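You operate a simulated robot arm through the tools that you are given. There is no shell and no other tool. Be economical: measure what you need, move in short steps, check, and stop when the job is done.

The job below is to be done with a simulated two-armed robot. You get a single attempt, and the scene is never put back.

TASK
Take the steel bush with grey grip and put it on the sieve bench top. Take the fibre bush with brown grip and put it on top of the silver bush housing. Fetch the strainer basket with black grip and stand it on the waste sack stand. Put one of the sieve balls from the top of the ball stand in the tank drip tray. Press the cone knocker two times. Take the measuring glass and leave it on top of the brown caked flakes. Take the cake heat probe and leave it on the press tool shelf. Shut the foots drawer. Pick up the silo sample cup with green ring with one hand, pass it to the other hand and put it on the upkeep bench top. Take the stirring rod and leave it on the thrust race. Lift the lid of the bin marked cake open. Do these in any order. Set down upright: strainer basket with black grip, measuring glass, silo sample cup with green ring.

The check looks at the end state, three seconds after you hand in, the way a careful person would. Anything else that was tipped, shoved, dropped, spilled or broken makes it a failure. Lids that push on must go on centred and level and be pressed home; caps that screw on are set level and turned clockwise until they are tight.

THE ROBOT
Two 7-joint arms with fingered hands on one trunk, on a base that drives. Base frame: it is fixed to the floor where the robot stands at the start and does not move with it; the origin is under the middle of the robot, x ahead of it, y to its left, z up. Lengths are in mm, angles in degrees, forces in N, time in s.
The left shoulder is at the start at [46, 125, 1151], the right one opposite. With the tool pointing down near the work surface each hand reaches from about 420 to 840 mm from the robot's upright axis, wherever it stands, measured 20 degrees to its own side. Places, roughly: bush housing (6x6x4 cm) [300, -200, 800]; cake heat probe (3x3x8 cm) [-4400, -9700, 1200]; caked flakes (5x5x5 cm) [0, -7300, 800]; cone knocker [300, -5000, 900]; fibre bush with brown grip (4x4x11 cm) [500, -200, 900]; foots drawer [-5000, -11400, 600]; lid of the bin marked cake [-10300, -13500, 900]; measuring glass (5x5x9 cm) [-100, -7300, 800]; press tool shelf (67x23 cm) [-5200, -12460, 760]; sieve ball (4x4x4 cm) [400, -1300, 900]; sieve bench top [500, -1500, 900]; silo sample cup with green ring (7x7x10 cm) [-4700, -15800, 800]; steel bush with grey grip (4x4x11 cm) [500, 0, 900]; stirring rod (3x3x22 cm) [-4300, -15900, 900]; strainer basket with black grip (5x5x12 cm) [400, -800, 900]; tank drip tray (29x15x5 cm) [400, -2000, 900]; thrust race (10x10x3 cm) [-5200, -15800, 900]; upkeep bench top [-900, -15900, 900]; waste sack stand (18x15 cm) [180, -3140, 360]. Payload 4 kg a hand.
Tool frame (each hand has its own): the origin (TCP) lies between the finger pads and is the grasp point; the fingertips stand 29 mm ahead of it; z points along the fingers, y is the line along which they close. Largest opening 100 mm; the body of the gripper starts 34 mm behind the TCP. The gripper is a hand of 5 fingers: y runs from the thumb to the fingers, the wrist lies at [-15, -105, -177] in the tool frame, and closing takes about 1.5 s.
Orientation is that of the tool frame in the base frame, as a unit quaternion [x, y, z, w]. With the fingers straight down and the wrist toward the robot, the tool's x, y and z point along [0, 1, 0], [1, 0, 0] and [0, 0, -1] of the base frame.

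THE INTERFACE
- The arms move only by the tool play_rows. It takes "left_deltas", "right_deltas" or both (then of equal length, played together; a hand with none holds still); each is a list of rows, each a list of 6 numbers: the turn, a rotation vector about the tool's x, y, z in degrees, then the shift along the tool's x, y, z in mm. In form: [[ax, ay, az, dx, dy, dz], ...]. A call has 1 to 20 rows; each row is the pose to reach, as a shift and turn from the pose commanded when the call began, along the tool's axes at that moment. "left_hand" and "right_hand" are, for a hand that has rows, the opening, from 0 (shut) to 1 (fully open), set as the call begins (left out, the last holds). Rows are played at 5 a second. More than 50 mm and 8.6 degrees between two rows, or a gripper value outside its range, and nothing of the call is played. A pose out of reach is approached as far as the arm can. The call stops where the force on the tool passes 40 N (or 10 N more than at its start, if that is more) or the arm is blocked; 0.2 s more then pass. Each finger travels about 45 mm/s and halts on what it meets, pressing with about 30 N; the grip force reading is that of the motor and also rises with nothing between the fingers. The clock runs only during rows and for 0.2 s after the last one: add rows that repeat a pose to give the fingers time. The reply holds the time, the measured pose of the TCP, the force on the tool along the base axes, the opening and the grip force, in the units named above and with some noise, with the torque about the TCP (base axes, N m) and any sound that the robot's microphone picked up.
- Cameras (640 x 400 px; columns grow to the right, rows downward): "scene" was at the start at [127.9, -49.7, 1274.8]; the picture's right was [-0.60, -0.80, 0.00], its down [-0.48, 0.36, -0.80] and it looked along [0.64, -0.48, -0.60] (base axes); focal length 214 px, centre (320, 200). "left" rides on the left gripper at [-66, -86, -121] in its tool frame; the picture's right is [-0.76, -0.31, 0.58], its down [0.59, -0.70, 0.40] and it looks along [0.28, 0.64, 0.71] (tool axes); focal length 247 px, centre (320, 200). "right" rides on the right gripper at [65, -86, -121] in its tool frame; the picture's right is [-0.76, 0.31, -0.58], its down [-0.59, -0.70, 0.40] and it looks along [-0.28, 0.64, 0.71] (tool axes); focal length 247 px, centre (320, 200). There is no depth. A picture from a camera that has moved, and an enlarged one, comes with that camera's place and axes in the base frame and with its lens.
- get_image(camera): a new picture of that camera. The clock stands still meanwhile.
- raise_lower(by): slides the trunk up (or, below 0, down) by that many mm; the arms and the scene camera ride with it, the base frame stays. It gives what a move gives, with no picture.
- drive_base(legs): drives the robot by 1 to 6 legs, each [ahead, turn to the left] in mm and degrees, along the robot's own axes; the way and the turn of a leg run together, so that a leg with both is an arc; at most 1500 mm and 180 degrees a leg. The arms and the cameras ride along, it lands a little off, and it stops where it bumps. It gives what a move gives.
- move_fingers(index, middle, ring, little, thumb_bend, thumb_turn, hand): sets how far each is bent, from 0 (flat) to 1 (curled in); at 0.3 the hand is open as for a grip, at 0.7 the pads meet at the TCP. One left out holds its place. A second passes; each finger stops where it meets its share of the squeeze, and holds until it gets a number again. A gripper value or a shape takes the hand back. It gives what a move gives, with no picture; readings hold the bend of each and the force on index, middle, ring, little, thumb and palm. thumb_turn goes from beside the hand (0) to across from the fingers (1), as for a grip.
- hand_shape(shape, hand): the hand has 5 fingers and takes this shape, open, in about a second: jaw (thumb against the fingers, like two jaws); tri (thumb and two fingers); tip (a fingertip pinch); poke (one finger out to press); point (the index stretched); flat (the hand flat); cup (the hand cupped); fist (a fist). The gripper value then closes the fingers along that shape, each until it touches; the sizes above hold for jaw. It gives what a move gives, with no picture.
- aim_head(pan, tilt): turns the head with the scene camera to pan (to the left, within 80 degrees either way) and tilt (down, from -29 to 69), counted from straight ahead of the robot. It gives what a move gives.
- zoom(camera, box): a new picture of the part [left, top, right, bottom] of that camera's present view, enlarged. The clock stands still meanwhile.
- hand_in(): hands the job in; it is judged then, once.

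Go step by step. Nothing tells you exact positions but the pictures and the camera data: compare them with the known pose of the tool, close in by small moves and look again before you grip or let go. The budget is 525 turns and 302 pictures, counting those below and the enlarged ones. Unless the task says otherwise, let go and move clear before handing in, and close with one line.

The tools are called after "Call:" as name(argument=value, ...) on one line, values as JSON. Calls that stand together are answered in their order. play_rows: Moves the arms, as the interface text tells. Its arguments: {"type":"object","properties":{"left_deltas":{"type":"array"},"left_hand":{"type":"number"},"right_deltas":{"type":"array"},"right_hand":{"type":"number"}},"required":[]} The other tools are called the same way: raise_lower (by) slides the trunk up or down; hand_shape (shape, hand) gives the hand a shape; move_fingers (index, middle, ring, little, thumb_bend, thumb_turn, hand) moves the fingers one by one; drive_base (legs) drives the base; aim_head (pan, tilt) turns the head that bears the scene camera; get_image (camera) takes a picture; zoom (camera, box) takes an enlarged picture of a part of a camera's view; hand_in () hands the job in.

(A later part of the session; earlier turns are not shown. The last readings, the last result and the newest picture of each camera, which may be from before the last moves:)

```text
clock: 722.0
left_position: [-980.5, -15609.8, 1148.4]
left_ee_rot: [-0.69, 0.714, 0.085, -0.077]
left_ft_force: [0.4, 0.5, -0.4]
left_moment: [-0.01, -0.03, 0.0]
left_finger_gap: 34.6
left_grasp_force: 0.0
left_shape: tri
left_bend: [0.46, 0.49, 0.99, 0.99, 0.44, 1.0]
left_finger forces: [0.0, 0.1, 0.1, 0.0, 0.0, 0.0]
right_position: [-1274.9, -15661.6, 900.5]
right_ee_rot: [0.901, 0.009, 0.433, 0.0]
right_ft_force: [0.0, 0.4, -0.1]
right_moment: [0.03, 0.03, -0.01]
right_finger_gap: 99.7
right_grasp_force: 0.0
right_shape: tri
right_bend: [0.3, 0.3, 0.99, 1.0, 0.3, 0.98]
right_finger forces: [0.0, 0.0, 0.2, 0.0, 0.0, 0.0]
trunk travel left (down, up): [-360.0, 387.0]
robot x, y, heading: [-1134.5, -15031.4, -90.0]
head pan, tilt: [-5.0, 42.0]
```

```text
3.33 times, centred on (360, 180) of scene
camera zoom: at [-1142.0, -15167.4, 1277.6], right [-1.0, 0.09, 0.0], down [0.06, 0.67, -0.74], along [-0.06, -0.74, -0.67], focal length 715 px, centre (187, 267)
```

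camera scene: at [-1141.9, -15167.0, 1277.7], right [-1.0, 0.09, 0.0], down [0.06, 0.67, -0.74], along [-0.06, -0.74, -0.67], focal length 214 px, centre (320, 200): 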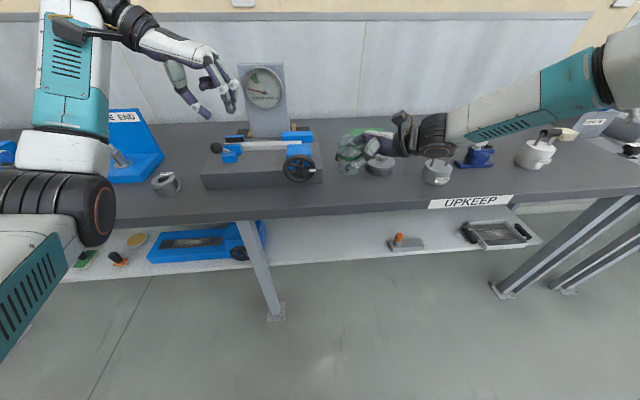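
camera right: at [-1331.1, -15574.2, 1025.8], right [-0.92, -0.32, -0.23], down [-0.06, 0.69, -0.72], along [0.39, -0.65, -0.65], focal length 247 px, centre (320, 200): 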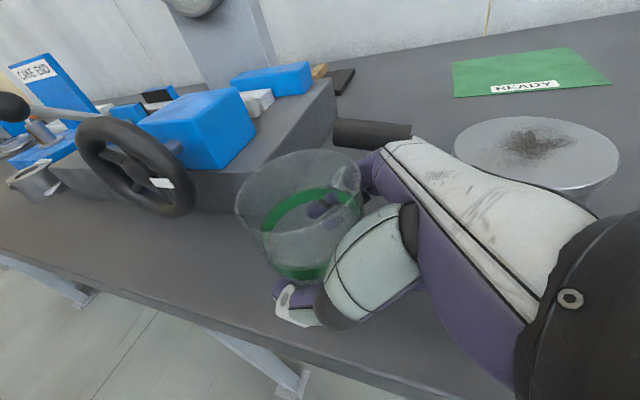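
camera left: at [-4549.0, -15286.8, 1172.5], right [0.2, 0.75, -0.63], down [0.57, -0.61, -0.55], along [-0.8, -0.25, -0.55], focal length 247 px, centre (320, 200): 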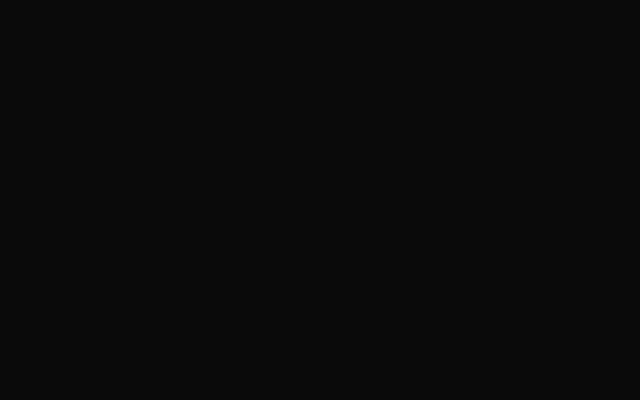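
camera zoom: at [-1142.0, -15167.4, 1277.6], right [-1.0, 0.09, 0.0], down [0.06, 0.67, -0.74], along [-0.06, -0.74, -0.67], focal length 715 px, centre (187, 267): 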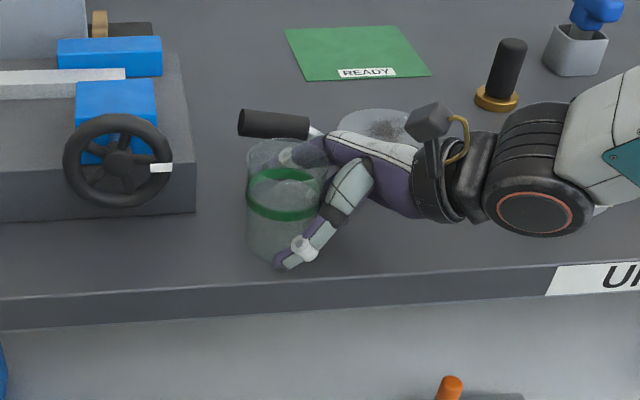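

Cup free and upright. Withdrawing up-right, then raising and backing away.

Call:
play_rows(right_deltas=[[0, 0, 0, 1, 0, -12], [0, 0, 0, 2, 0, -35], [0, 0, 0, 3, 0, -70], [0, 0, 0, 10, 0, -105], [0, 0, 0, 40, 0, -120], [0, 0, 0, 75, 0, -130]])

Call:
drive_base(legs=[[-350, 0]])

Call:
get_image(camera="scene")

```text
clock: 723.5
left_position: [-979.9, -15608.8, 1148.0]
left_ee_rot: [-0.69, 0.715, 0.085, -0.076]
left_ft_force: [-0.5, -0.2, -0.6]
left_moment: [0.01, 0.03, -0.01]
left_finger_gap: 34.5
left_grasp_force: 0.1
left_shape: tri
left_bend: [0.46, 0.49, 0.99, 0.99, 0.44, 1.0]
left_finger forces: [0.0, 0.1, 0.0, 0.0, 0.0, 0.0]
right_position: [-1331.1, -15661.6, 1039.0]
right_ee_rot: [0.901, 0.009, 0.433, 0.001]
right_ft_force: [-0.1, -0.3, -0.3]
right_moment: [0.04, 0.02, -0.03]
right_finger_gap: 100.0
right_grasp_force: 0.0
right_shape: tri
right_bend: [0.3, 0.3, 0.99, 1.0, 0.3, 0.98]
right_finger forces: [0.1, 0.0, 0.0, 0.0, 0.0, 0.0]
trunk travel left (down, up): [-360.0, 387.0]
robot x, y, heading: [-1132.3, -15028.1, -90.0]
head pan, tilt: [-5.0, 42.0]
```

```text
clock: 725.7
left_position: [-981.4, -15258.7, 1148.5]
left_ee_rot: [-0.688, 0.717, 0.085, -0.076]
left_ft_force: [0.1, -0.1, 0.5]
left_moment: [0.03, 0.0, -0.01]
left_finger_gap: 34.5
left_grasp_force: 0.0
left_shape: tri
left_bend: [0.46, 0.49, 0.99, 0.99, 0.44, 1.0]
left_finger forces: [0.0, 0.0, 0.0, 0.0, 0.0, 0.1]
right_position: [-1332.8, -15310.6, 1039.3]
right_ee_rot: [0.902, 0.008, 0.433, 0.002]
right_ft_force: [-0.2, 0.5, 0.5]
right_moment: [0.01, 0.06, 0.02]
right_finger_gap: 99.8
right_grasp_force: 0.0
right_shape: tri
right_bend: [0.3, 0.3, 0.99, 1.0, 0.3, 0.98]
right_finger forces: [0.0, 0.1, 0.0, 0.0, 0.0, 0.0]
trunk travel left (down, up): [-360.0, 387.0]
robot x, y, heading: [-1138.7, -14682.5, -90.4]
head pan, tilt: [-5.0, 42.0]
```

```text
27 pictures are left
camera scene: at [-1141.9, -14816.5, 1277.7], right [-1.0, 0.09, 0.0], down [0.06, 0.67, -0.74], along [-0.07, -0.74, -0.67], focal length 214 px, centre (320, 200)
```

scene: 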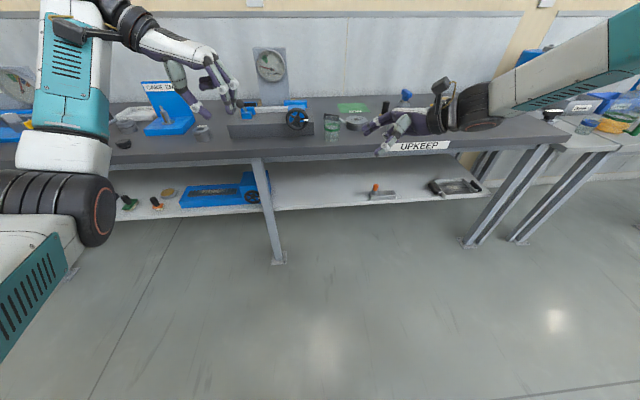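

Cup stands on the bench. Last job: the bin lid near (-10300, -13500). Restoring both hands and driving west.

Call:
play_rows(right_deltas=[[0, -8, 0, 0, 0, 0], [0, -16, 0, 0, 0, 0], [0, -24, 0, 0, 0, 0], [0, -32, 0, 0, 0, 0], [0, -40, 0, 0, 0, 0], [0, -48, 0, 0, 0, 0], [0, -51, 0, 0, 0, 0]])

Call:
drive_base(legs=[[0, -89.6], [1500, 0], [1500, 0], [1500, 0], [1500, 0]])

Call:
aim_head(pan=-10, tilt=10)

Call:
get_image(camera="scene")

```text
clock: 727.3
left_position: [-982.0, -15259.5, 1148.0]
left_ee_rot: [-0.688, 0.716, 0.085, -0.076]
left_ft_force: [-0.3, -1.0, 0.3]
left_moment: [0.03, -0.01, -0.01]
left_finger_gap: 35.0
left_grasp_force: 0.0
left_shape: tri
left_bend: [0.46, 0.49, 0.99, 0.99, 0.44, 1.0]
left_finger forces: [0.1, 0.1, 0.1, 0.0, 0.0, 0.0]
right_position: [-1475.8, -15302.0, 1023.3]
right_ee_rot: [0.998, 0.038, 0.038, 0.011]
right_ft_force: [-0.6, -1.3, -1.3]
right_moment: [-0.01, -0.01, 0.02]
right_finger_gap: 100.0
right_grasp_force: 0.1
right_shape: tri
right_bend: [0.3, 0.3, 0.99, 1.0, 0.3, 0.98]
right_finger forces: [0.1, 0.0, 0.0, 0.0, 0.0, 0.0]
right hand out of reach, approached as far as the arm can: row 3, 4, 5, 6, 7
trunk travel left (down, up): [-360.0, 387.0]
robot x, y, heading: [-1135.4, -14681.9, -90.2]
head pan, tilt: [-5.0, 42.0]
```

```text
clock: 759.5
left_position: [-7668.0, -14991.6, 1147.9]
left_ee_rot: [0.018, 0.993, 0.114, 0.006]
left_ft_force: [-0.4, 0.2, -0.2]
left_moment: [0.01, -0.01, 0.02]
left_finger_gap: 34.8
left_grasp_force: 0.1
left_shape: tri
left_bend: [0.46, 0.49, 0.99, 0.99, 0.44, 1.0]
left_finger forces: [0.0, 0.0, 0.0, 0.0, 0.1, 0.1]
right_position: [-7713.3, -14497.7, 1023.5]
right_ee_rot: [0.734, -0.678, 0.02, 0.036]
right_ft_force: [0.3, -0.3, -0.2]
right_moment: [0.0, -0.04, 0.02]
right_finger_gap: 99.6
right_grasp_force: 0.0
right_shape: tri
right_bend: [0.3, 0.3, 0.99, 1.0, 0.3, 0.98]
right_finger forces: [0.1, 0.0, 0.1, 0.0, 0.1, 0.0]
trunk travel left (down, up): [-360.0, 387.0]
robot x, y, heading: [-7091.4, -14835.2, 180.2]
head pan, tilt: [-5.0, 42.0]
```

```text
clock: 760.4
left_position: [-7669.2, -14991.8, 1147.7]
left_ee_rot: [0.018, 0.993, 0.113, 0.007]
left_ft_force: [0.3, -0.6, 0.2]
left_moment: [0.0, 0.0, -0.02]
left_finger_gap: 34.6
left_grasp_force: 0.0
left_shape: tri
left_bend: [0.46, 0.49, 0.99, 0.99, 0.44, 1.0]
left_finger forces: [0.0, 0.1, 0.0, 0.1, 0.0, 0.0]
right_position: [-7712.5, -14498.4, 1023.1]
right_ee_rot: [0.734, -0.678, 0.019, 0.035]
right_ft_force: [0.5, 0.7, 0.3]
right_moment: [0.01, 0.02, 0.02]
right_finger_gap: 99.8
right_grasp_force: 0.2
right_shape: tri
right_bend: [0.3, 0.3, 0.99, 1.0, 0.3, 0.98]
right_finger forces: [0.1, 0.0, 0.0, 0.0, 0.0, 0.0]
trunk travel left (down, up): [-360.0, 387.0]
robot x, y, heading: [-7087.2, -14838.1, 179.9]
head pan, tilt: [-10.0, 10.0]
```

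```text
26 pictures are left
camera scene: at [-7236.6, -14817.9, 1328.1], right [0.17, 0.98, 0.0], down [0.17, -0.03, -0.98], along [-0.97, 0.17, -0.17], focal length 214 px, centre (320, 200)
```

scene: 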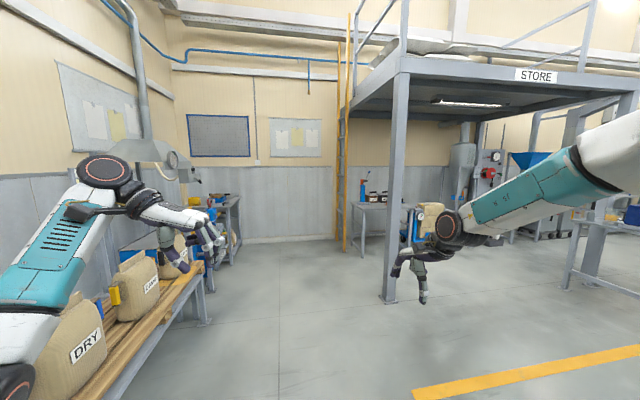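

Call:
zoom(camera="scene", box=[330, 150, 500, 280])

```text
3.08 times, centred on (415, 215) of scene
camera zoom: at [-7236.6, -14817.9, 1328.1], right [0.17, 0.98, 0.0], down [0.17, -0.03, -0.98], along [-0.97, 0.17, -0.17], focal length 660 px, centre (28, 154)
```

zoom: 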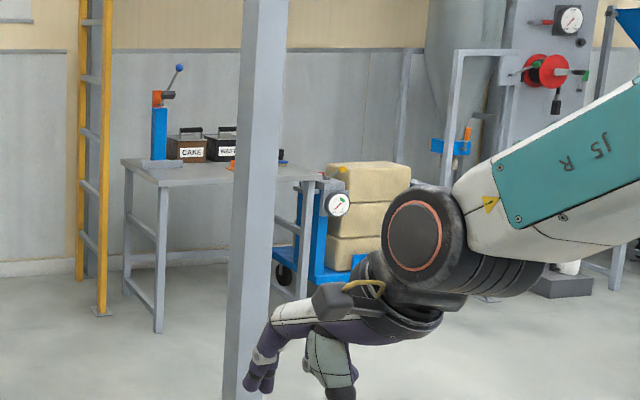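

The CAKE bin is the small box on the table under the mezzanine. I'll go round south of the post to stand about (-9450, -13700) facing west.

Call:
drive_base(legs=[[1500, 0], [860, 0], [0, -90], [1130, 0], [0, 90]])

Call:
aim_head(pan=-10, tilt=25)

Call:
get_image(camera="scene")

```text
clock: 777.8
left_position: [-9582.4, -13943.6, 1149.0]
left_ee_rot: [0.713, 0.692, 0.076, 0.084]
left_ft_force: [-0.5, 0.6, 0.3]
left_moment: [-0.01, 0.02, 0.0]
left_finger_gap: 34.8
left_grasp_force: 0.0
left_shape: tri
left_bend: [0.46, 0.49, 0.99, 0.99, 0.44, 1.0]
left_finger forces: [0.1, 0.0, 0.0, 0.1, 0.0, 0.0]
right_position: [-9089.3, -13904.4, 1019.1]
right_ee_rot: [-0.039, 0.998, -0.003, -0.043]
right_ft_force: [-1.9, -13.3, 4.1]
right_moment: [0.9, -0.41, -0.59]
right_finger_gap: 99.8
right_grasp_force: 0.1
right_shape: tri
right_bend: [0.3, 0.3, 0.99, 1.0, 0.3, 0.98]
right_finger forces: [0.0, 0.0, 0.0, 13.5, 0.0, 0.0]
trunk travel left (down, up): [-360.0, 387.0]
robot x, y, heading: [-9423.6, -14519.9, 90.4]
head pan, tilt: [-10.0, 10.0]
stopped in leg 4: the force on the tool passed its limit (the readings are from after the stop); the commanded pose is now the measured one
```

```text
clock: 778.6
left_position: [-9581.8, -13943.7, 1147.6]
left_ee_rot: [0.713, 0.692, 0.075, 0.085]
left_ft_force: [-0.6, 0.0, 0.3]
left_moment: [0.03, 0.01, -0.02]
left_finger_gap: 34.8
left_grasp_force: 0.1
left_shape: tri
left_bend: [0.46, 0.49, 0.99, 0.99, 0.44, 1.0]
left_finger forces: [0.0, 0.1, 0.0, 0.0, 0.0, 0.1]
right_position: [-9088.8, -13902.8, 1018.3]
right_ee_rot: [-0.039, 0.998, -0.003, -0.043]
right_ft_force: [-3.5, -17.4, 2.3]
right_moment: [1.05, -0.27, -0.79]
right_finger_gap: 100.1
right_grasp_force: 0.1
right_shape: tri
right_bend: [0.3, 0.3, 0.99, 0.99, 0.3, 0.98]
right_finger forces: [0.0, 0.0, 0.2, 17.5, 0.0, 0.0]
trunk travel left (down, up): [-360.0, 387.0]
robot x, y, heading: [-9423.6, -14518.6, 90.4]
head pan, tilt: [-10.0, 25.0]
```

```text
24 pictures are left
camera scene: at [-9408.0, -14372.3, 1304.2], right [0.99, -0.17, 0.0], down [-0.07, -0.41, -0.91], along [0.15, 0.89, -0.42], focal length 214 px, centre (320, 200)
```

scene: 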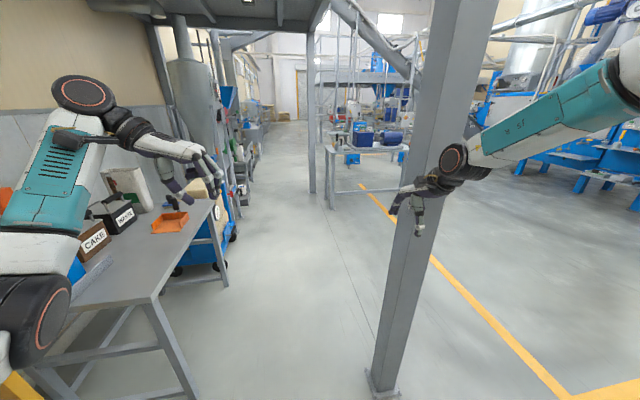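

The right hand rests on the post. Backing off, raising the trunk, and approaching on a line 130 mm further west.

Call:
drive_base(legs=[[-220, 0]])

Call:
raise_lower(by=280)

Call:
drive_base(legs=[[0, 90], [150, 0], [0, -90], [920, 0], [0, 90]])

Call:
aim_head(pan=-12, tilt=42)

Call:
get_image(camera="scene")

```text
clock: 780.3
left_position: [-9579.6, -14160.2, 1148.3]
left_ee_rot: [0.713, 0.692, 0.075, 0.084]
left_ft_force: [-0.2, -0.8, 0.6]
left_moment: [0.01, 0.01, 0.0]
left_finger_gap: 34.6
left_grasp_force: 0.1
left_shape: tri
left_bend: [0.46, 0.49, 0.99, 0.99, 0.44, 1.0]
left_finger forces: [0.1, 0.0, 0.0, 0.1, 0.1, 0.0]
right_position: [-9086.2, -14121.2, 1017.9]
right_ee_rot: [-0.04, 0.998, -0.003, -0.043]
right_ft_force: [0.3, 0.0, 0.4]
right_moment: [0.02, -0.01, 0.0]
right_finger_gap: 100.1
right_grasp_force: 0.0
right_shape: tri
right_bend: [0.3, 0.3, 0.99, 0.99, 0.3, 0.98]
right_finger forces: [0.1, 0.0, 0.1, 0.1, 0.0, 0.1]
trunk travel left (down, up): [-360.0, 387.0]
robot x, y, heading: [-9421.3, -14739.1, 90.6]
head pan, tilt: [-10.0, 25.0]
```

```text
clock: 783.1
left_position: [-9580.3, -14159.2, 1426.2]
left_ee_rot: [0.712, 0.693, 0.075, 0.085]
left_ft_force: [-0.1, -1.0, 0.2]
left_moment: [-0.01, -0.01, 0.03]
left_finger_gap: 34.6
left_grasp_force: 0.0
left_shape: tri
left_bend: [0.46, 0.49, 0.99, 0.99, 0.44, 1.0]
left_finger forces: [0.0, 0.1, 0.0, 0.0, 0.0, 0.0]
right_position: [-9086.3, -14120.2, 1296.7]
right_ee_rot: [-0.039, 0.998, -0.003, -0.043]
right_ft_force: [-0.5, -1.0, -0.6]
right_moment: [0.01, 0.02, 0.03]
right_finger_gap: 99.9
right_grasp_force: 0.1
right_shape: tri
right_bend: [0.3, 0.3, 0.99, 0.99, 0.3, 0.98]
right_finger forces: [0.1, 0.0, 0.1, 0.0, 0.0, 0.0]
trunk travel left (down, up): [-640.0, 107.0]
robot x, y, heading: [-9419.1, -14738.3, 90.1]
head pan, tilt: [-10.0, 25.0]
```

```text
clock: 799.2
left_position: [-10191.2, -13680.1, 1426.9]
left_ee_rot: [0.257, 0.96, 0.103, 0.035]
left_ft_force: [0.7, 0.3, 0.1]
left_moment: [-0.02, 0.01, 0.01]
left_finger_gap: 34.9
left_grasp_force: 0.0
left_shape: tri
left_bend: [0.46, 0.49, 0.99, 0.99, 0.44, 1.0]
left_finger forces: [0.0, 0.0, 0.1, 0.0, 0.0, 0.0]
right_position: [-10017.7, -13237.2, 1292.5]
right_ee_rot: [-0.563, 0.825, -0.03, -0.039]
right_ft_force: [0.6, -0.1, 0.5]
right_moment: [0.01, 0.01, -0.01]
right_finger_gap: 100.0
right_grasp_force: 0.1
right_shape: tri
right_bend: [0.3, 0.3, 0.99, 0.99, 0.3, 0.98]
right_finger forces: [0.1, 0.0, 0.0, 0.0, 0.0, 0.0]
trunk travel left (down, up): [-640.0, 107.0]
robot x, y, heading: [-9617.0, -13820.4, 153.1]
head pan, tilt: [-10.0, 25.0]
stopped in leg 5: the robot was blocked; the commanded pose is now the measured one
```

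```text
clock: 800.0
left_position: [-10194.4, -13679.7, 1424.8]
left_ee_rot: [0.254, 0.961, 0.104, 0.036]
left_ft_force: [0.1, -0.2, -0.5]
left_moment: [-0.02, -0.01, -0.01]
left_finger_gap: 35.1
left_grasp_force: 0.0
left_shape: tri
left_bend: [0.46, 0.49, 0.99, 0.99, 0.44, 1.0]
left_finger forces: [0.1, 0.0, 0.1, 0.0, 0.0, 0.0]
right_position: [-10020.4, -13235.3, 1290.0]
right_ee_rot: [-0.562, 0.825, -0.032, -0.04]
right_ft_force: [0.7, -0.1, 0.4]
right_moment: [-0.02, -0.02, -0.01]
right_finger_gap: 99.9
right_grasp_force: 0.1
right_shape: tri
right_bend: [0.3, 0.3, 0.99, 0.99, 0.3, 0.98]
right_finger forces: [0.1, 0.0, 0.0, 0.0, 0.0, 0.1]
trunk travel left (down, up): [-640.0, 107.0]
robot x, y, heading: [-9616.5, -13820.3, 153.8]
head pan, tilt: [-12.0, 42.0]
```

```text
23 pictures are left
camera scene: at [-9703.8, -13738.9, 1559.2], right [0.62, 0.78, -0.01], down [0.52, -0.42, -0.74], along [-0.58, 0.46, -0.67], focal length 214 px, centre (320, 200)
```

scene: 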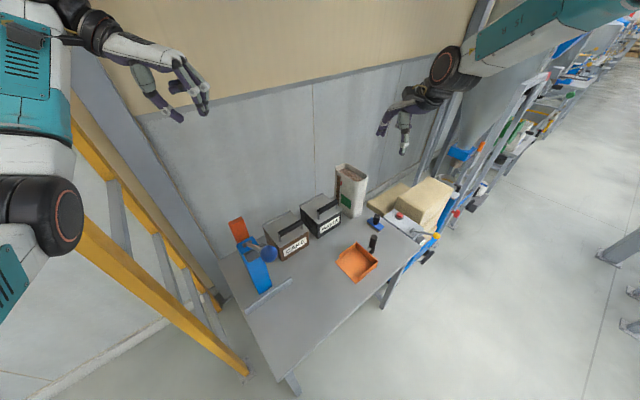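

Call:
zoom(camera="scene", box=[225, 170, 385, 290])

```text
3.33 times, centred on (305, 230) of scene
camera zoom: at [-9703.8, -13738.9, 1559.2], right [0.62, 0.78, -0.01], down [0.52, -0.42, -0.74], along [-0.58, 0.46, -0.67], focal length 715 px, centre (370, 100)
```

zoom: 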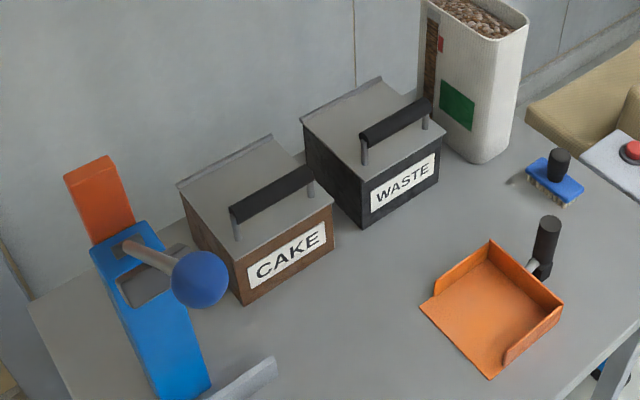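

The lid has a bar handle along y near its front (≈ (-10190, -13495)), hinge at the rear (x≈-10302). I'll back off 90 mm, turn 14° left, and prepare the right hand.

Call:
drive_base(legs=[[-90, 0], [0, 14]])

Call:
hand_shape(hand="right", shape="jaw")

```text
clock: 801.3
left_position: [-10132.9, -13716.2, 1428.9]
left_ee_rot: [0.255, 0.961, 0.104, 0.031]
left_ft_force: [0.2, 0.7, 0.5]
left_moment: [0.01, 0.01, 0.0]
left_finger_gap: 35.1
left_grasp_force: 0.0
left_shape: tri
left_bend: [0.46, 0.49, 0.99, 0.99, 0.44, 1.0]
left_finger forces: [0.1, 0.0, 0.0, 0.0, 0.0, 0.0]
right_position: [-9968.2, -13271.9, 1294.4]
right_ee_rot: [-0.573, 0.818, -0.031, -0.046]
right_ft_force: [0.1, 0.1, 0.6]
right_moment: [-0.01, -0.03, -0.01]
right_finger_gap: 99.9
right_grasp_force: 0.1
right_shape: tri
right_bend: [0.3, 0.3, 0.99, 0.99, 0.3, 0.98]
right_finger forces: [0.0, 0.0, 0.0, 0.0, 0.1, 0.1]
trunk travel left (down, up): [-640.0, 107.0]
robot x, y, heading: [-9564.0, -13849.0, 151.5]
head pan, tilt: [-12.0, 42.0]
stopped in leg 1: the robot was blocked; the commanded pose is now the measured one
```

```text
clock: 802.2
left_position: [-10133.6, -13716.3, 1429.8]
left_ee_rot: [0.252, 0.961, 0.105, 0.032]
left_ft_force: [-0.8, -0.2, -0.4]
left_moment: [0.01, -0.01, 0.0]
left_finger_gap: 34.8
left_grasp_force: 0.1
left_shape: tri
left_bend: [0.46, 0.49, 0.99, 0.99, 0.44, 1.0]
left_finger forces: [0.0, 0.1, 0.1, 0.0, 0.0, 0.0]
right_position: [-9966.4, -13271.1, 1292.9]
right_ee_rot: [-0.572, 0.818, -0.031, -0.045]
right_ft_force: [0.6, -0.2, -0.1]
right_moment: [0.02, -0.01, -0.03]
right_finger_gap: 100.0
right_grasp_force: 0.0
right_shape: jaw
right_bend: [0.3, 0.3, 0.3, 0.3, 0.3, 0.98]
right_finger forces: [0.0, 0.0, 0.1, 0.0, 0.1, 0.0]
trunk travel left (down, up): [-640.0, 107.0]
robot x, y, heading: [-9562.3, -13849.8, 151.3]
head pan, tilt: [-12.0, 42.0]
```

Call:
drive_base(legs=[[0, 14]])

```text
clock: 803.0
left_position: [-10129.0, -13716.8, 1429.3]
left_ee_rot: [0.257, 0.96, 0.105, 0.031]
left_ft_force: [-0.7, -0.2, -0.6]
left_moment: [0.02, 0.0, 0.01]
left_finger_gap: 34.7
left_grasp_force: 0.0
left_shape: tri
left_bend: [0.46, 0.49, 0.99, 0.99, 0.44, 1.0]
left_finger forces: [0.0, 0.1, 0.1, 0.0, 0.0, 0.0]
right_position: [-9982.7, -13280.3, 1295.6]
right_ee_rot: [-0.585, 0.809, -0.031, -0.048]
right_ft_force: [0.2, -0.5, 0.8]
right_moment: [0.06, -0.02, -0.02]
right_finger_gap: 100.0
right_grasp_force: 0.0
right_shape: jaw
right_bend: [0.3, 0.3, 0.3, 0.3, 0.3, 0.98]
right_finger forces: [0.0, 0.0, 0.0, 0.1, 0.0, 0.0]
trunk travel left (down, up): [-640.0, 107.0]
robot x, y, heading: [-9566.5, -13848.5, 151.3]
head pan, tilt: [-12.0, 42.0]
stopped in leg 1: the robot was blocked; the commanded pose is now the measured one
```

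The left arm is probably against the ladder. I'll pull the left hand inward/back and then turn.

Call:
play_rows(left_deltas=[[0, 0, 0, -15, 30, 0], [0, 0, 0, -30, 60, 0], [0, 0, 0, -45, 90, 0], [0, 0, 0, -60, 120, 0]])

Call:
drive_base(legs=[[0, 14]])

Call:
get_image(camera="scene")

```text
clock: 804.0
left_position: [-10023.4, -13653.8, 1455.4]
left_ee_rot: [0.252, 0.961, 0.108, 0.032]
left_ft_force: [0.1, 0.5, -0.8]
left_moment: [-0.01, 0.03, 0.01]
left_finger_gap: 34.8
left_grasp_force: 0.0
left_shape: tri
left_bend: [0.46, 0.49, 0.99, 0.99, 0.44, 1.0]
left_finger forces: [0.0, 0.0, 0.0, 0.0, 0.0, 0.1]
right_position: [-9984.7, -13285.2, 1296.6]
right_ee_rot: [-0.585, 0.809, -0.03, -0.046]
right_ft_force: [0.7, 0.8, 0.1]
right_moment: [-0.03, 0.01, -0.02]
right_finger_gap: 100.4
right_grasp_force: 0.2
right_shape: jaw
right_bend: [0.3, 0.3, 0.3, 0.3, 0.3, 0.98]
right_finger forces: [0.0, 0.0, 0.1, 0.1, 0.0, 0.0]
trunk travel left (down, up): [-640.0, 107.0]
robot x, y, heading: [-9564.5, -13848.6, 151.7]
head pan, tilt: [-12.0, 42.0]
```

```text
clock: 805.2
left_position: [-10059.1, -13772.8, 1455.5]
left_ee_rot: [0.132, 0.985, 0.112, 0.019]
left_ft_force: [0.0, 0.0, 0.5]
left_moment: [-0.01, -0.02, -0.03]
left_finger_gap: 34.9
left_grasp_force: 0.0
left_shape: tri
left_bend: [0.46, 0.49, 0.99, 0.99, 0.44, 1.0]
left_finger forces: [0.1, 0.0, 0.0, 0.0, 0.0, 0.0]
right_position: [-10110.8, -13407.2, 1297.1]
right_ee_rot: [-0.68, 0.731, -0.036, -0.041]
right_ft_force: [-0.3, 0.6, 0.5]
right_moment: [0.02, 0.0, -0.01]
right_finger_gap: 99.9
right_grasp_force: 0.2
right_shape: jaw
right_bend: [0.3, 0.3, 0.3, 0.3, 0.3, 0.98]
right_finger forces: [0.1, 0.0, 0.0, 0.0, 0.0, 0.0]
trunk travel left (down, up): [-640.0, 107.0]
robot x, y, heading: [-9565.0, -13846.1, 165.9]
head pan, tilt: [-12.0, 42.0]
```

```text
21 pictures are left
camera scene: at [-9664.0, -13803.3, 1559.9], right [0.44, 0.9, 0.0], down [0.6, -0.3, -0.74], along [-0.67, 0.33, -0.67], focal length 214 px, centre (320, 200)
```

scene: 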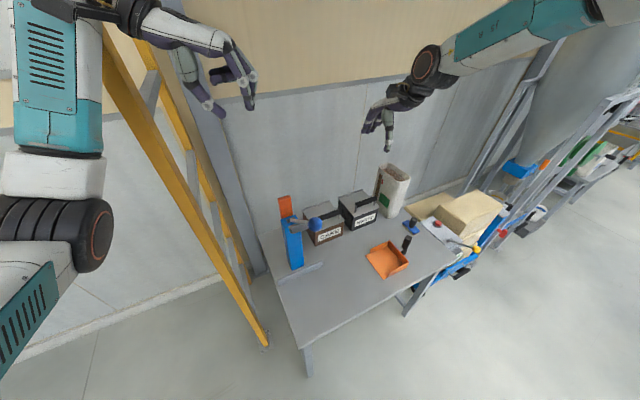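

Now facing well. Lowering the trunk 200 mm and bringing the right hand above the handle bar.

Call:
raise_lower(by=-200)

Call:
play_rows(right_deltas=[[0, -2, 0, 23, 18, 0], [0, -4, 0, 46, 36, 5], [0, -6.1, 0, 70, 54, 15], [0, -6.1, 0, 93, 72, 30], [0, -6.1, 0, 93, 72, 45], [0, -6.1, 0, 93, 72, 45]])

Call:
get_image(camera="right")

Call:
zoom(camera="scene", box=[240, 120, 420, 270])

```text
clock: 807.4
left_position: [-10058.3, -13773.0, 1255.7]
left_ee_rot: [0.133, 0.985, 0.112, 0.019]
left_ft_force: [0.9, 0.1, -0.5]
left_moment: [0.01, -0.01, 0.03]
left_finger_gap: 35.0
left_grasp_force: 0.1
left_shape: tri
left_bend: [0.46, 0.49, 0.99, 0.99, 0.44, 1.0]
left_finger forces: [0.1, 0.0, 0.0, 0.0, 0.1, 0.1]
right_position: [-10110.1, -13406.5, 1097.5]
right_ee_rot: [-0.679, 0.732, -0.036, -0.041]
right_ft_force: [-0.9, 0.2, -0.1]
right_moment: [-0.01, 0.01, 0.04]
right_finger_gap: 100.1
right_grasp_force: 0.0
right_shape: jaw
right_bend: [0.3, 0.3, 0.3, 0.3, 0.3, 0.98]
right_finger forces: [0.1, 0.0, 0.0, 0.0, 0.1, 0.1]
trunk travel left (down, up): [-440.0, 307.0]
robot x, y, heading: [-9560.4, -13849.4, 165.8]
head pan, tilt: [-12.0, 42.0]
```

```text
clock: 808.8
left_position: [-10060.8, -13773.1, 1254.3]
left_ee_rot: [0.133, 0.985, 0.111, 0.019]
left_ft_force: [-0.2, -0.8, -0.6]
left_moment: [-0.01, -0.01, 0.01]
left_finger_gap: 34.8
left_grasp_force: 0.1
left_shape: tri
left_bend: [0.46, 0.49, 0.99, 0.99, 0.44, 1.0]
left_finger forces: [0.0, 0.1, 0.0, 0.1, 0.1, 0.0]
right_position: [-10159.0, -13391.0, 1057.6]
right_ee_rot: [-0.697, 0.716, -0.01, -0.019]
right_ft_force: [1.7, 0.8, -0.7]
right_moment: [-0.01, 0.01, -0.01]
right_finger_gap: 99.8
right_grasp_force: 0.1
right_shape: jaw
right_bend: [0.3, 0.3, 0.3, 0.3, 0.3, 0.98]
right_finger forces: [0.0, 0.0, 0.1, 0.0, 0.1, 0.0]
right hand out of reach, approached as far as the arm can: row 1, 2, 3, 4, 5, 6
trunk travel left (down, up): [-440.0, 307.0]
robot x, y, heading: [-9562.1, -13849.9, 165.7]
head pan, tilt: [-12.0, 42.0]
```

```text
20 pictures are left
camera right: at [-10073.7, -13453.8, 1180.4], right [-0.28, 0.79, 0.55], down [0.71, 0.55, -0.43], along [-0.64, 0.27, -0.72], focal length 247 px, centre (320, 200)
```

right: 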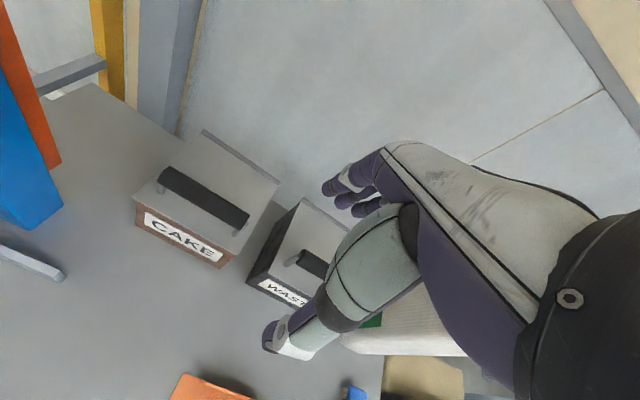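

```text
2.67 times, centred on (330, 195) of scene
camera zoom: at [-9677.2, -13799.6, 1358.7], right [0.44, 0.9, 0.0], down [0.6, -0.3, -0.74], along [-0.67, 0.33, -0.67], focal length 572 px, centre (293, 213)
```

zoom: 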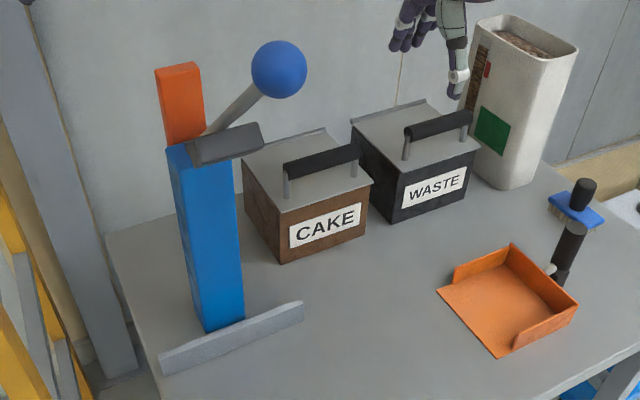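

The bar is at about (-10232, -13485, 881). The arm is limited sideways, but turning the base 9° left brings the hand right over it. Raising the hand slightly first for safety.

Call:
drive_base(legs=[[0, 9]])

Call:
get_image(camera="right")

```text
clock: 809.9
left_position: [-10065.7, -13851.7, 1254.8]
left_ee_rot: [0.056, 0.992, 0.113, 0.011]
left_ft_force: [-0.2, -0.7, -0.1]
left_moment: [-0.02, 0.02, 0.02]
left_finger_gap: 35.0
left_grasp_force: 0.1
left_shape: tri
left_bend: [0.46, 0.49, 0.99, 0.99, 0.44, 1.0]
left_finger forces: [0.0, 0.0, 0.1, 0.1, 0.1, 0.1]
right_position: [-10223.7, -13490.8, 1060.0]
right_ee_rot: [0.752, -0.659, 0.01, 0.019]
right_ft_force: [0.7, -0.6, -0.6]
right_moment: [0.03, 0.01, 0.01]
right_finger_gap: 99.9
right_grasp_force: 0.0
right_shape: jaw
right_bend: [0.3, 0.3, 0.3, 0.3, 0.3, 0.98]
right_finger forces: [0.0, 0.1, 0.0, 0.1, 0.0, 0.0]
trunk travel left (down, up): [-440.0, 307.0]
robot x, y, heading: [-9566.2, -13853.1, 175.0]
head pan, tilt: [-12.0, 42.0]
```

```text
18 pictures are left
camera right: at [-10129.3, -13539.5, 1180.9], right [-0.4, 0.73, 0.55], down [0.62, 0.66, -0.43], along [-0.68, 0.17, -0.72], focal length 247 px, centre (320, 200)
```

right: 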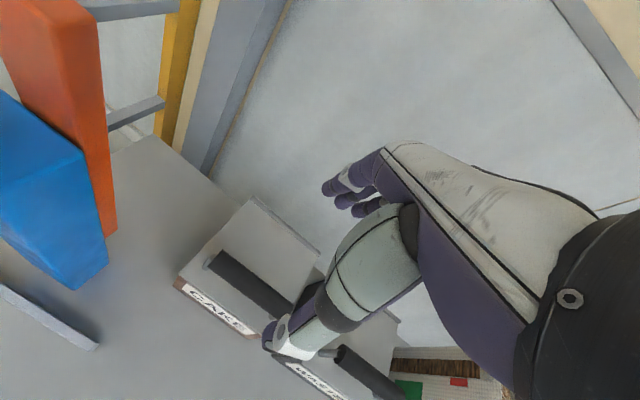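

Fine alignment above the bar, then lower the trunk 120 mm.

Call:
play_rows(right_deltas=[[0, 0, 3.5, -5, 4, 0], [0, 0, 7.5, -10, 9, 0], [0, 0, 7.5, -10, 9, 0]])

Call:
raise_lower(by=-120)

Call:
get_image(camera="right")

```text
clock: 810.7
left_position: [-10065.4, -13851.3, 1255.1]
left_ee_rot: [0.055, 0.992, 0.113, 0.011]
left_ft_force: [0.2, -1.4, -0.3]
left_moment: [0.0, 0.03, -0.01]
left_finger_gap: 34.8
left_grasp_force: 0.1
left_shape: tri
left_bend: [0.46, 0.49, 0.99, 0.99, 0.44, 1.0]
left_finger forces: [0.0, 0.1, 0.0, 0.0, 0.0, 0.1]
right_position: [-10227.6, -13448.4, 1056.5]
right_ee_rot: [0.712, -0.702, 0.015, 0.024]
right_ft_force: [0.3, 0.0, 0.3]
right_moment: [-0.03, -0.01, 0.02]
right_finger_gap: 100.0
right_grasp_force: 0.1
right_shape: jaw
right_bend: [0.3, 0.3, 0.3, 0.3, 0.3, 0.98]
right_finger forces: [0.1, 0.1, 0.1, 0.0, 0.1, 0.0]
right hand out of reach, approached as far as the arm can: row 1, 2, 3
trunk travel left (down, up): [-440.0, 307.0]
robot x, y, heading: [-9563.8, -13847.0, 174.6]
head pan, tilt: [-12.0, 42.0]
```

```text
clock: 812.2
left_position: [-10064.1, -13851.8, 1136.2]
left_ee_rot: [0.055, 0.992, 0.113, 0.01]
left_ft_force: [0.0, 1.0, 0.1]
left_moment: [-0.01, 0.03, 0.01]
left_finger_gap: 35.1
left_grasp_force: 0.1
left_shape: tri
left_bend: [0.46, 0.49, 0.99, 0.99, 0.44, 1.0]
left_finger forces: [0.0, 0.0, 0.0, 0.1, 0.0, 0.0]
right_position: [-10232.9, -13449.4, 891.1]
right_ee_rot: [0.712, -0.701, 0.041, 0.002]
right_ft_force: [-0.1, 0.6, -0.1]
right_moment: [0.03, 0.01, 0.0]
right_finger_gap: 99.9
right_grasp_force: 0.1
right_shape: jaw
right_bend: [0.3, 0.3, 0.3, 0.3, 0.3, 0.98]
right_finger forces: [0.1, 0.1, 0.0, 0.1, 0.0, 0.0]
trunk travel left (down, up): [-320.0, 427.0]
robot x, y, heading: [-9565.7, -13852.0, 174.4]
head pan, tilt: [-12.0, 42.0]
```

```text
17 pictures are left
camera right: at [-10153.6, -13505.2, 1020.9], right [-0.35, 0.79, 0.51], down [0.72, 0.57, -0.4], along [-0.6, 0.23, -0.76], focal length 247 px, centre (320, 200)
```

right: 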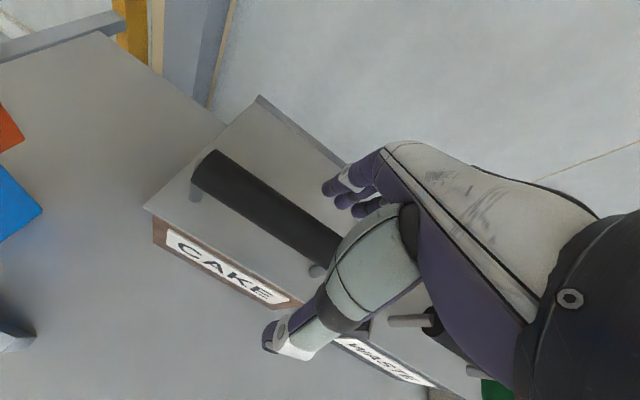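

The hand already straddles the right end of the CAKE bar at the right height. Closing on it.

Call:
play_rows(right_deltas=[[0, 0, 0, 0, 0, 0], [0, 0, 0, 0, 0, 0], [0, 0, 0, 0, 0, 0], [0, 0, 0, 0, 0, 0], [0, 0, 0, 0, 0, 0], [0, 0, 0, 0, 0, 0], [0, 0, 0, 0, 0, 0], [0, 0, 0, 0, 0, 0], [0, 0, 0, 0, 0, 0]], right_hand=0)

Call:
get_image(camera="right")

```text
clock: 814.2
left_position: [-10065.1, -13851.2, 1135.2]
left_ee_rot: [0.054, 0.992, 0.112, 0.01]
left_ft_force: [-0.2, 0.0, -1.0]
left_moment: [0.02, -0.01, 0.0]
left_finger_gap: 35.0
left_grasp_force: 0.1
left_shape: tri
left_bend: [0.46, 0.49, 0.99, 0.99, 0.44, 1.0]
left_finger forces: [0.0, 0.1, 0.0, 0.1, 0.1, 0.0]
right_position: [-10233.5, -13448.1, 889.9]
right_ee_rot: [0.711, -0.702, 0.041, 0.002]
right_ft_force: [-4.4, 0.1, -1.2]
right_moment: [0.03, 0.02, 0.06]
right_finger_gap: 15.8
right_grasp_force: 30.1
right_shape: jaw
right_bend: [0.59, 0.64, 0.73, 0.65, 0.73, 1.0]
right_finger forces: [18.4, 6.1, 2.6, 0.0, 24.0, 0.1]
trunk travel left (down, up): [-320.0, 427.0]
robot x, y, heading: [-9561.9, -13846.2, 174.5]
head pan, tilt: [-12.0, 42.0]
```

```text
16 pictures are left
camera right: at [-10154.5, -13505.0, 1019.8], right [-0.35, 0.79, 0.51], down [0.72, 0.57, -0.39], along [-0.6, 0.23, -0.76], focal length 247 px, centre (320, 200)
```

right: 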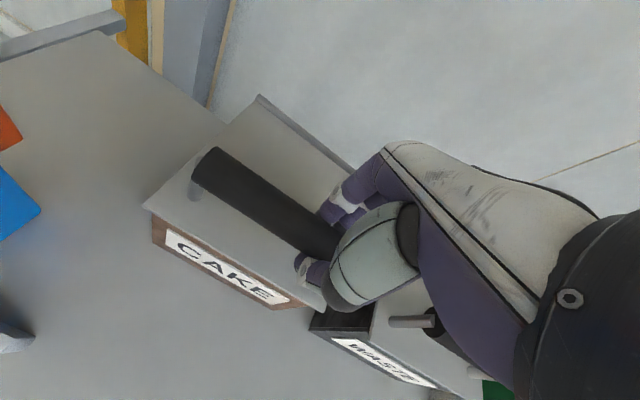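

Grip on the bar is good. Lifting along the hinge arc to about 45°.

Call:
play_rows(right_deltas=[[0, 0, 0, 0, 3, -9], [0, 0, 0, 0, 7, -18], [0, 0, 0, 0, 12, -26.5], [0, 0, 0, 0, 20, -38], [0, 0, 0, 0, 30, -49], [0, 0, 0, 0, 41, -58], [0, 0, 0, 0, 53, -66], [0, 0, 0, 0, 53, -66]])

Call:
get_image(camera="right")

```text
clock: 816.0
left_position: [-10067.4, -13852.9, 1132.9]
left_ee_rot: [0.055, 0.992, 0.114, 0.011]
left_ft_force: [0.2, 0.1, -0.9]
left_moment: [-0.01, 0.02, 0.01]
left_finger_gap: 34.7
left_grasp_force: 0.0
left_shape: tri
left_bend: [0.46, 0.49, 0.99, 0.99, 0.44, 1.0]
left_finger forces: [0.1, 0.0, 0.1, 0.0, 0.0, 0.1]
right_position: [-10279.8, -13443.9, 948.7]
right_ee_rot: [0.716, -0.697, 0.044, 0.002]
right_ft_force: [-8.9, -30.7, -17.6]
right_moment: [-0.16, -0.35, 0.47]
right_finger_gap: 16.7
right_grasp_force: 30.0
right_shape: jaw
right_bend: [0.56, 0.63, 0.72, 0.65, 0.77, 1.0]
right_finger forces: [22.0, 9.1, 3.0, 0.0, 18.2, 0.0]
right hand out of reach, approached as far as the arm can: row 5, 6, 7, 8
trunk travel left (down, up): [-320.0, 427.0]
robot x, y, heading: [-9562.2, -13847.7, 174.8]
head pan, tilt: [-12.0, 42.0]
```

```text
15 pictures are left
camera right: at [-10199.7, -13499.4, 1078.6], right [-0.36, 0.78, 0.51], down [0.71, 0.58, -0.39], along [-0.6, 0.22, -0.77], focal length 247 px, centre (320, 200)
```

right: 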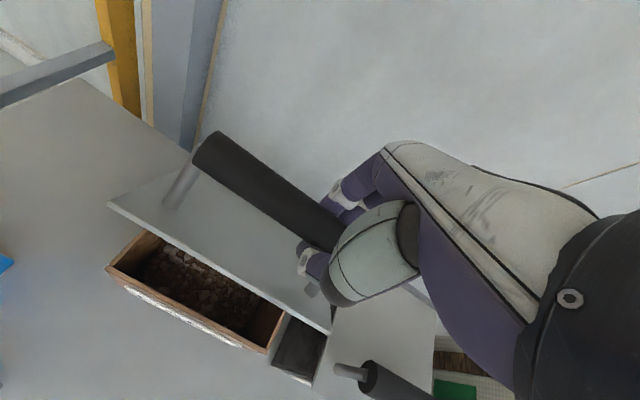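

The lid is ~40° open but the arm is at full reach. I'll gain reach by creeping the base forward in small steps while raising the trunk slightly.

Call:
drive_base(legs=[[25, 0]])

Call:
raise_lower(by=12)

Call:
drive_base(legs=[[25, 0]])

```text
clock: 816.8
left_position: [-10090.2, -13852.5, 1134.8]
left_ee_rot: [0.052, 0.992, 0.114, 0.01]
left_ft_force: [-0.2, -0.3, -0.1]
left_moment: [0.02, -0.03, -0.01]
left_finger_gap: 35.1
left_grasp_force: 0.0
left_shape: tri
left_bend: [0.46, 0.49, 0.99, 0.99, 0.44, 1.0]
left_finger forces: [0.0, 0.0, 0.0, 0.0, 0.0, 0.0]
right_position: [-10302.4, -13436.6, 954.3]
right_ee_rot: [0.715, -0.698, 0.038, 0.003]
right_ft_force: [1.2, -12.0, 2.6]
right_moment: [-0.03, -0.07, 0.1]
right_finger_gap: 16.4
right_grasp_force: 30.1
right_shape: jaw
right_bend: [0.74, 0.75, 0.72, 0.65, 0.78, 0.99]
right_finger forces: [16.9, 3.1, 0.0, 0.0, 16.5, 0.0]
trunk travel left (down, up): [-320.0, 427.0]
robot x, y, heading: [-9586.1, -13847.9, 174.8]
head pan, tilt: [-12.0, 42.0]
```

```text
clock: 817.3
left_position: [-10091.9, -13851.4, 1146.0]
left_ee_rot: [0.052, 0.992, 0.111, 0.011]
left_ft_force: [-0.2, 0.1, -0.1]
left_moment: [-0.01, 0.0, 0.01]
left_finger_gap: 34.9
left_grasp_force: 0.0
left_shape: tri
left_bend: [0.46, 0.49, 0.99, 0.99, 0.44, 1.0]
left_finger forces: [0.0, 0.1, 0.0, 0.0, 0.0, 0.0]
right_position: [-10298.8, -13439.3, 954.1]
right_ee_rot: [0.717, -0.696, 0.044, -0.004]
right_ft_force: [-6.4, -2.6, -14.8]
right_moment: [0.0, -0.03, -0.07]
right_finger_gap: 15.8
right_grasp_force: 30.1
right_shape: jaw
right_bend: [0.56, 0.74, 0.72, 0.65, 0.77, 1.0]
right_finger forces: [20.7, 5.4, 0.1, 0.1, 23.2, 0.0]
trunk travel left (down, up): [-331.0, 415.0]
robot x, y, heading: [-9586.6, -13846.4, 174.7]
head pan, tilt: [-12.0, 42.0]
stopped: the force on the tool passed its limit (the readings are from after the stop); the commanded pose is now the measured one
```

```text
clock: 818.0
left_position: [-10091.3, -13851.9, 1146.0]
left_ee_rot: [0.053, 0.992, 0.112, 0.011]
left_ft_force: [-0.5, 0.2, 0.6]
left_moment: [0.03, 0.01, -0.04]
left_finger_gap: 34.8
left_grasp_force: 0.0
left_shape: tri
left_bend: [0.46, 0.49, 0.99, 0.99, 0.44, 1.0]
left_finger forces: [0.1, 0.0, 0.0, 0.0, 0.0, 0.0]
right_position: [-10297.2, -13437.9, 953.8]
right_ee_rot: [0.717, -0.696, 0.045, -0.004]
right_ft_force: [-1.7, -1.4, -2.3]
right_moment: [-0.02, 0.02, -0.04]
right_finger_gap: 16.1
right_grasp_force: 30.4
right_shape: jaw
right_bend: [0.74, 0.75, 0.72, 0.65, 0.77, 1.0]
right_finger forces: [18.3, 3.6, 0.0, 0.0, 20.7, 0.0]
trunk travel left (down, up): [-331.0, 415.0]
robot x, y, heading: [-9590.0, -13848.7, 174.5]
head pan, tilt: [-12.0, 42.0]
stopped in leg 1: the robot was blocked; the commanded pose is now the measured one
```

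Base is now against the table. I'll continue the arc with the arm while pitching the hand forward (which adds reach), to carry the lid past vertical.

Call:
play_rows(right_deltas=[[-8, 0, 0, 0, 8, -8], [-16, 0, 0, 0, 16, -13], [-24, 0, 0, 0, 30, -15], [-32, 0, 0, 0, 45, -16], [-40, 0, 0, 0, 60, -14], [-45, 0, 0, 0, 74, -12], [-45, 0, 0, 0, 84, -8], [-45, 0, 0, 0, 92, -5]])

Call:
get_image(camera="right")

```text
clock: 819.9
left_position: [-10089.6, -13850.1, 1146.1]
left_ee_rot: [0.053, 0.992, 0.111, 0.01]
left_ft_force: [-1.0, -0.6, -0.5]
left_moment: [-0.04, 0.02, -0.01]
left_finger_gap: 35.1
left_grasp_force: 0.0
left_shape: tri
left_bend: [0.46, 0.49, 0.99, 0.99, 0.44, 1.0]
left_finger forces: [0.1, 0.1, 0.0, 0.0, 0.0, 0.0]
right_position: [-10348.4, -13450.3, 975.5]
right_ee_rot: [-0.661, 0.663, 0.227, -0.267]
right_ft_force: [7.2, 26.1, -14.1]
right_moment: [-0.05, -1.3, 0.64]
right_finger_gap: 18.7
right_grasp_force: 30.0
right_shape: jaw
right_bend: [0.75, 0.75, 0.72, 0.65, 0.55, 1.0]
right_finger forces: [5.4, 0.1, 0.1, 0.0, 80.4, 0.0]
right hand out of reach, approached as far as the arm can: row 5, 6, 7, 8
trunk travel left (down, up): [-331.0, 415.0]
robot x, y, heading: [-9589.4, -13849.2, 174.7]
head pan, tilt: [-12.0, 42.0]
```

```text
14 pictures are left
camera right: at [-10204.0, -13511.4, 1013.4], right [0.13, 0.79, 0.59], down [0.26, 0.55, -0.79], along [-0.96, 0.26, -0.13], focal length 247 px, centre (320, 200)
```

right: 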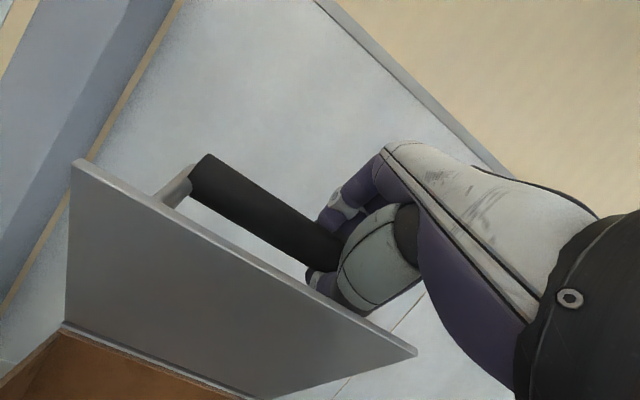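

The lid is nearly vertical (~82°). A small base turn to the left moves the hand ~6 mm forward per degree; trying that to pass vertical.

Call:
drive_base(legs=[[0, 2]])

Call:
drive_base(legs=[[0, 2]])

Call:
get_image(camera="right")

```text
clock: 820.7
left_position: [-10090.6, -13867.4, 1148.1]
left_ee_rot: [0.035, 0.993, 0.112, 0.007]
left_ft_force: [-0.3, 0.2, 0.0]
left_moment: [-0.03, 0.02, 0.01]
left_finger_gap: 34.8
left_grasp_force: 0.2
left_shape: tri
left_bend: [0.46, 0.49, 0.99, 0.99, 0.44, 1.0]
left_finger forces: [0.0, 0.0, 0.1, 0.0, 0.1, 0.1]
right_position: [-10358.0, -13462.4, 972.8]
right_ee_rot: [0.666, -0.66, -0.226, 0.264]
right_ft_force: [12.6, 13.8, -0.2]
right_moment: [0.08, -1.48, -0.71]
right_finger_gap: 20.0
right_grasp_force: 29.7
right_shape: jaw
right_bend: [0.75, 0.75, 0.72, 0.65, 0.52, 1.0]
right_finger forces: [4.2, 0.1, 0.0, 0.1, 75.4, 0.1]
trunk travel left (down, up): [-331.0, 415.0]
robot x, y, heading: [-9585.7, -13846.6, 175.8]
head pan, tilt: [-12.0, 42.0]
stopped in leg 1: the force on the tool passed its limit (the readings are from after the stop); the commanded pose is now the measured one
```

```text
clock: 821.5
left_position: [-10088.1, -13875.2, 1147.3]
left_ee_rot: [0.028, 0.993, 0.112, 0.006]
left_ft_force: [-0.2, -0.6, 0.4]
left_moment: [0.0, -0.02, 0.01]
left_finger_gap: 34.9
left_grasp_force: 0.0
left_shape: tri
left_bend: [0.46, 0.49, 0.99, 0.99, 0.44, 1.0]
left_finger forces: [0.0, 0.1, 0.0, 0.0, 0.1, 0.0]
right_position: [-10362.3, -13460.6, 972.3]
right_ee_rot: [0.665, -0.661, -0.228, 0.261]
right_ft_force: [15.1, 10.5, 4.8]
right_moment: [0.18, -1.91, -0.81]
right_finger_gap: 21.2
right_grasp_force: 30.0
right_shape: jaw
right_bend: [0.75, 0.75, 0.72, 0.65, 0.52, 1.0]
right_finger forces: [3.5, 0.0, 0.0, 0.0, 80.8, 0.0]
trunk travel left (down, up): [-331.0, 415.0]
robot x, y, heading: [-9589.9, -13847.5, 176.4]
head pan, tilt: [-12.0, 42.0]
stopped in leg 1: the force on the tool passed its limit (the readings are from after the stop); the commanded pose is now the measured one
```

```text
13 pictures are left
camera right: at [-10216.6, -13522.1, 1011.9], right [0.13, 0.79, 0.61], down [0.26, 0.56, -0.78], along [-0.96, 0.26, -0.14], focal length 247 px, centre (320, 200)
```

right: 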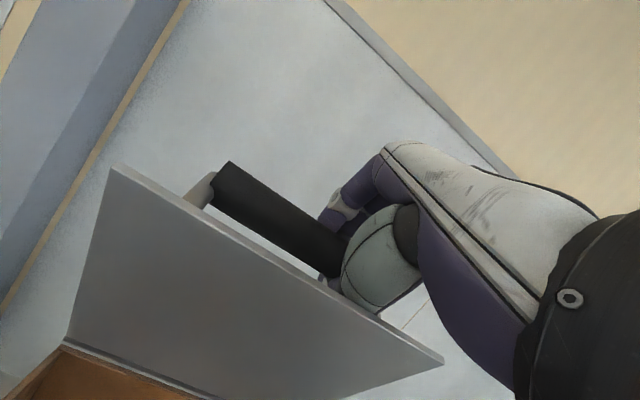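

Call:
get_image(camera="scene")

```text
12 pictures are left
camera scene: at [-9729.5, -13817.7, 1248.7], right [0.27, 0.96, 0.0], down [0.64, -0.18, -0.74], along [-0.72, 0.2, -0.67], focal length 214 px, centre (320, 200)
```

scene: 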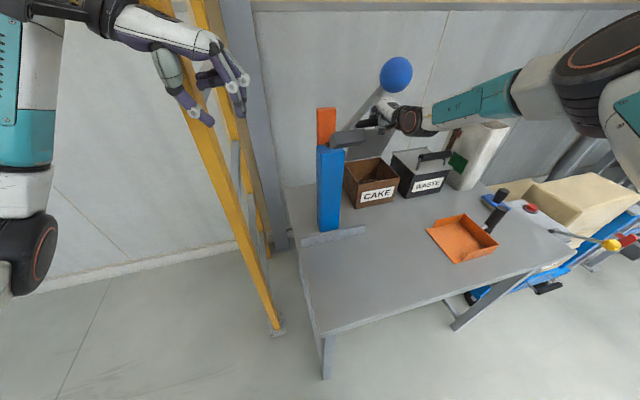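

Call:
zoom(camera="scene", box=[300, 60, 460, 220])

```text
2.50 times, centred on (380, 140) of scene
camera zoom: at [-9729.5, -13817.7, 1248.7], right [0.27, 0.96, 0.0], down [0.64, -0.18, -0.74], along [-0.72, 0.2, -0.67], focal length 536 px, centre (170, 350)
```

zoom: 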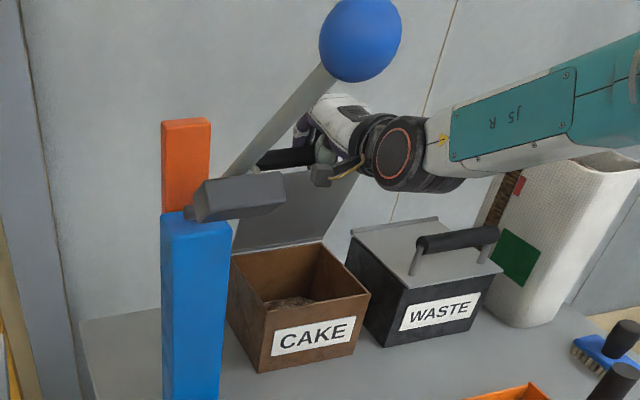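

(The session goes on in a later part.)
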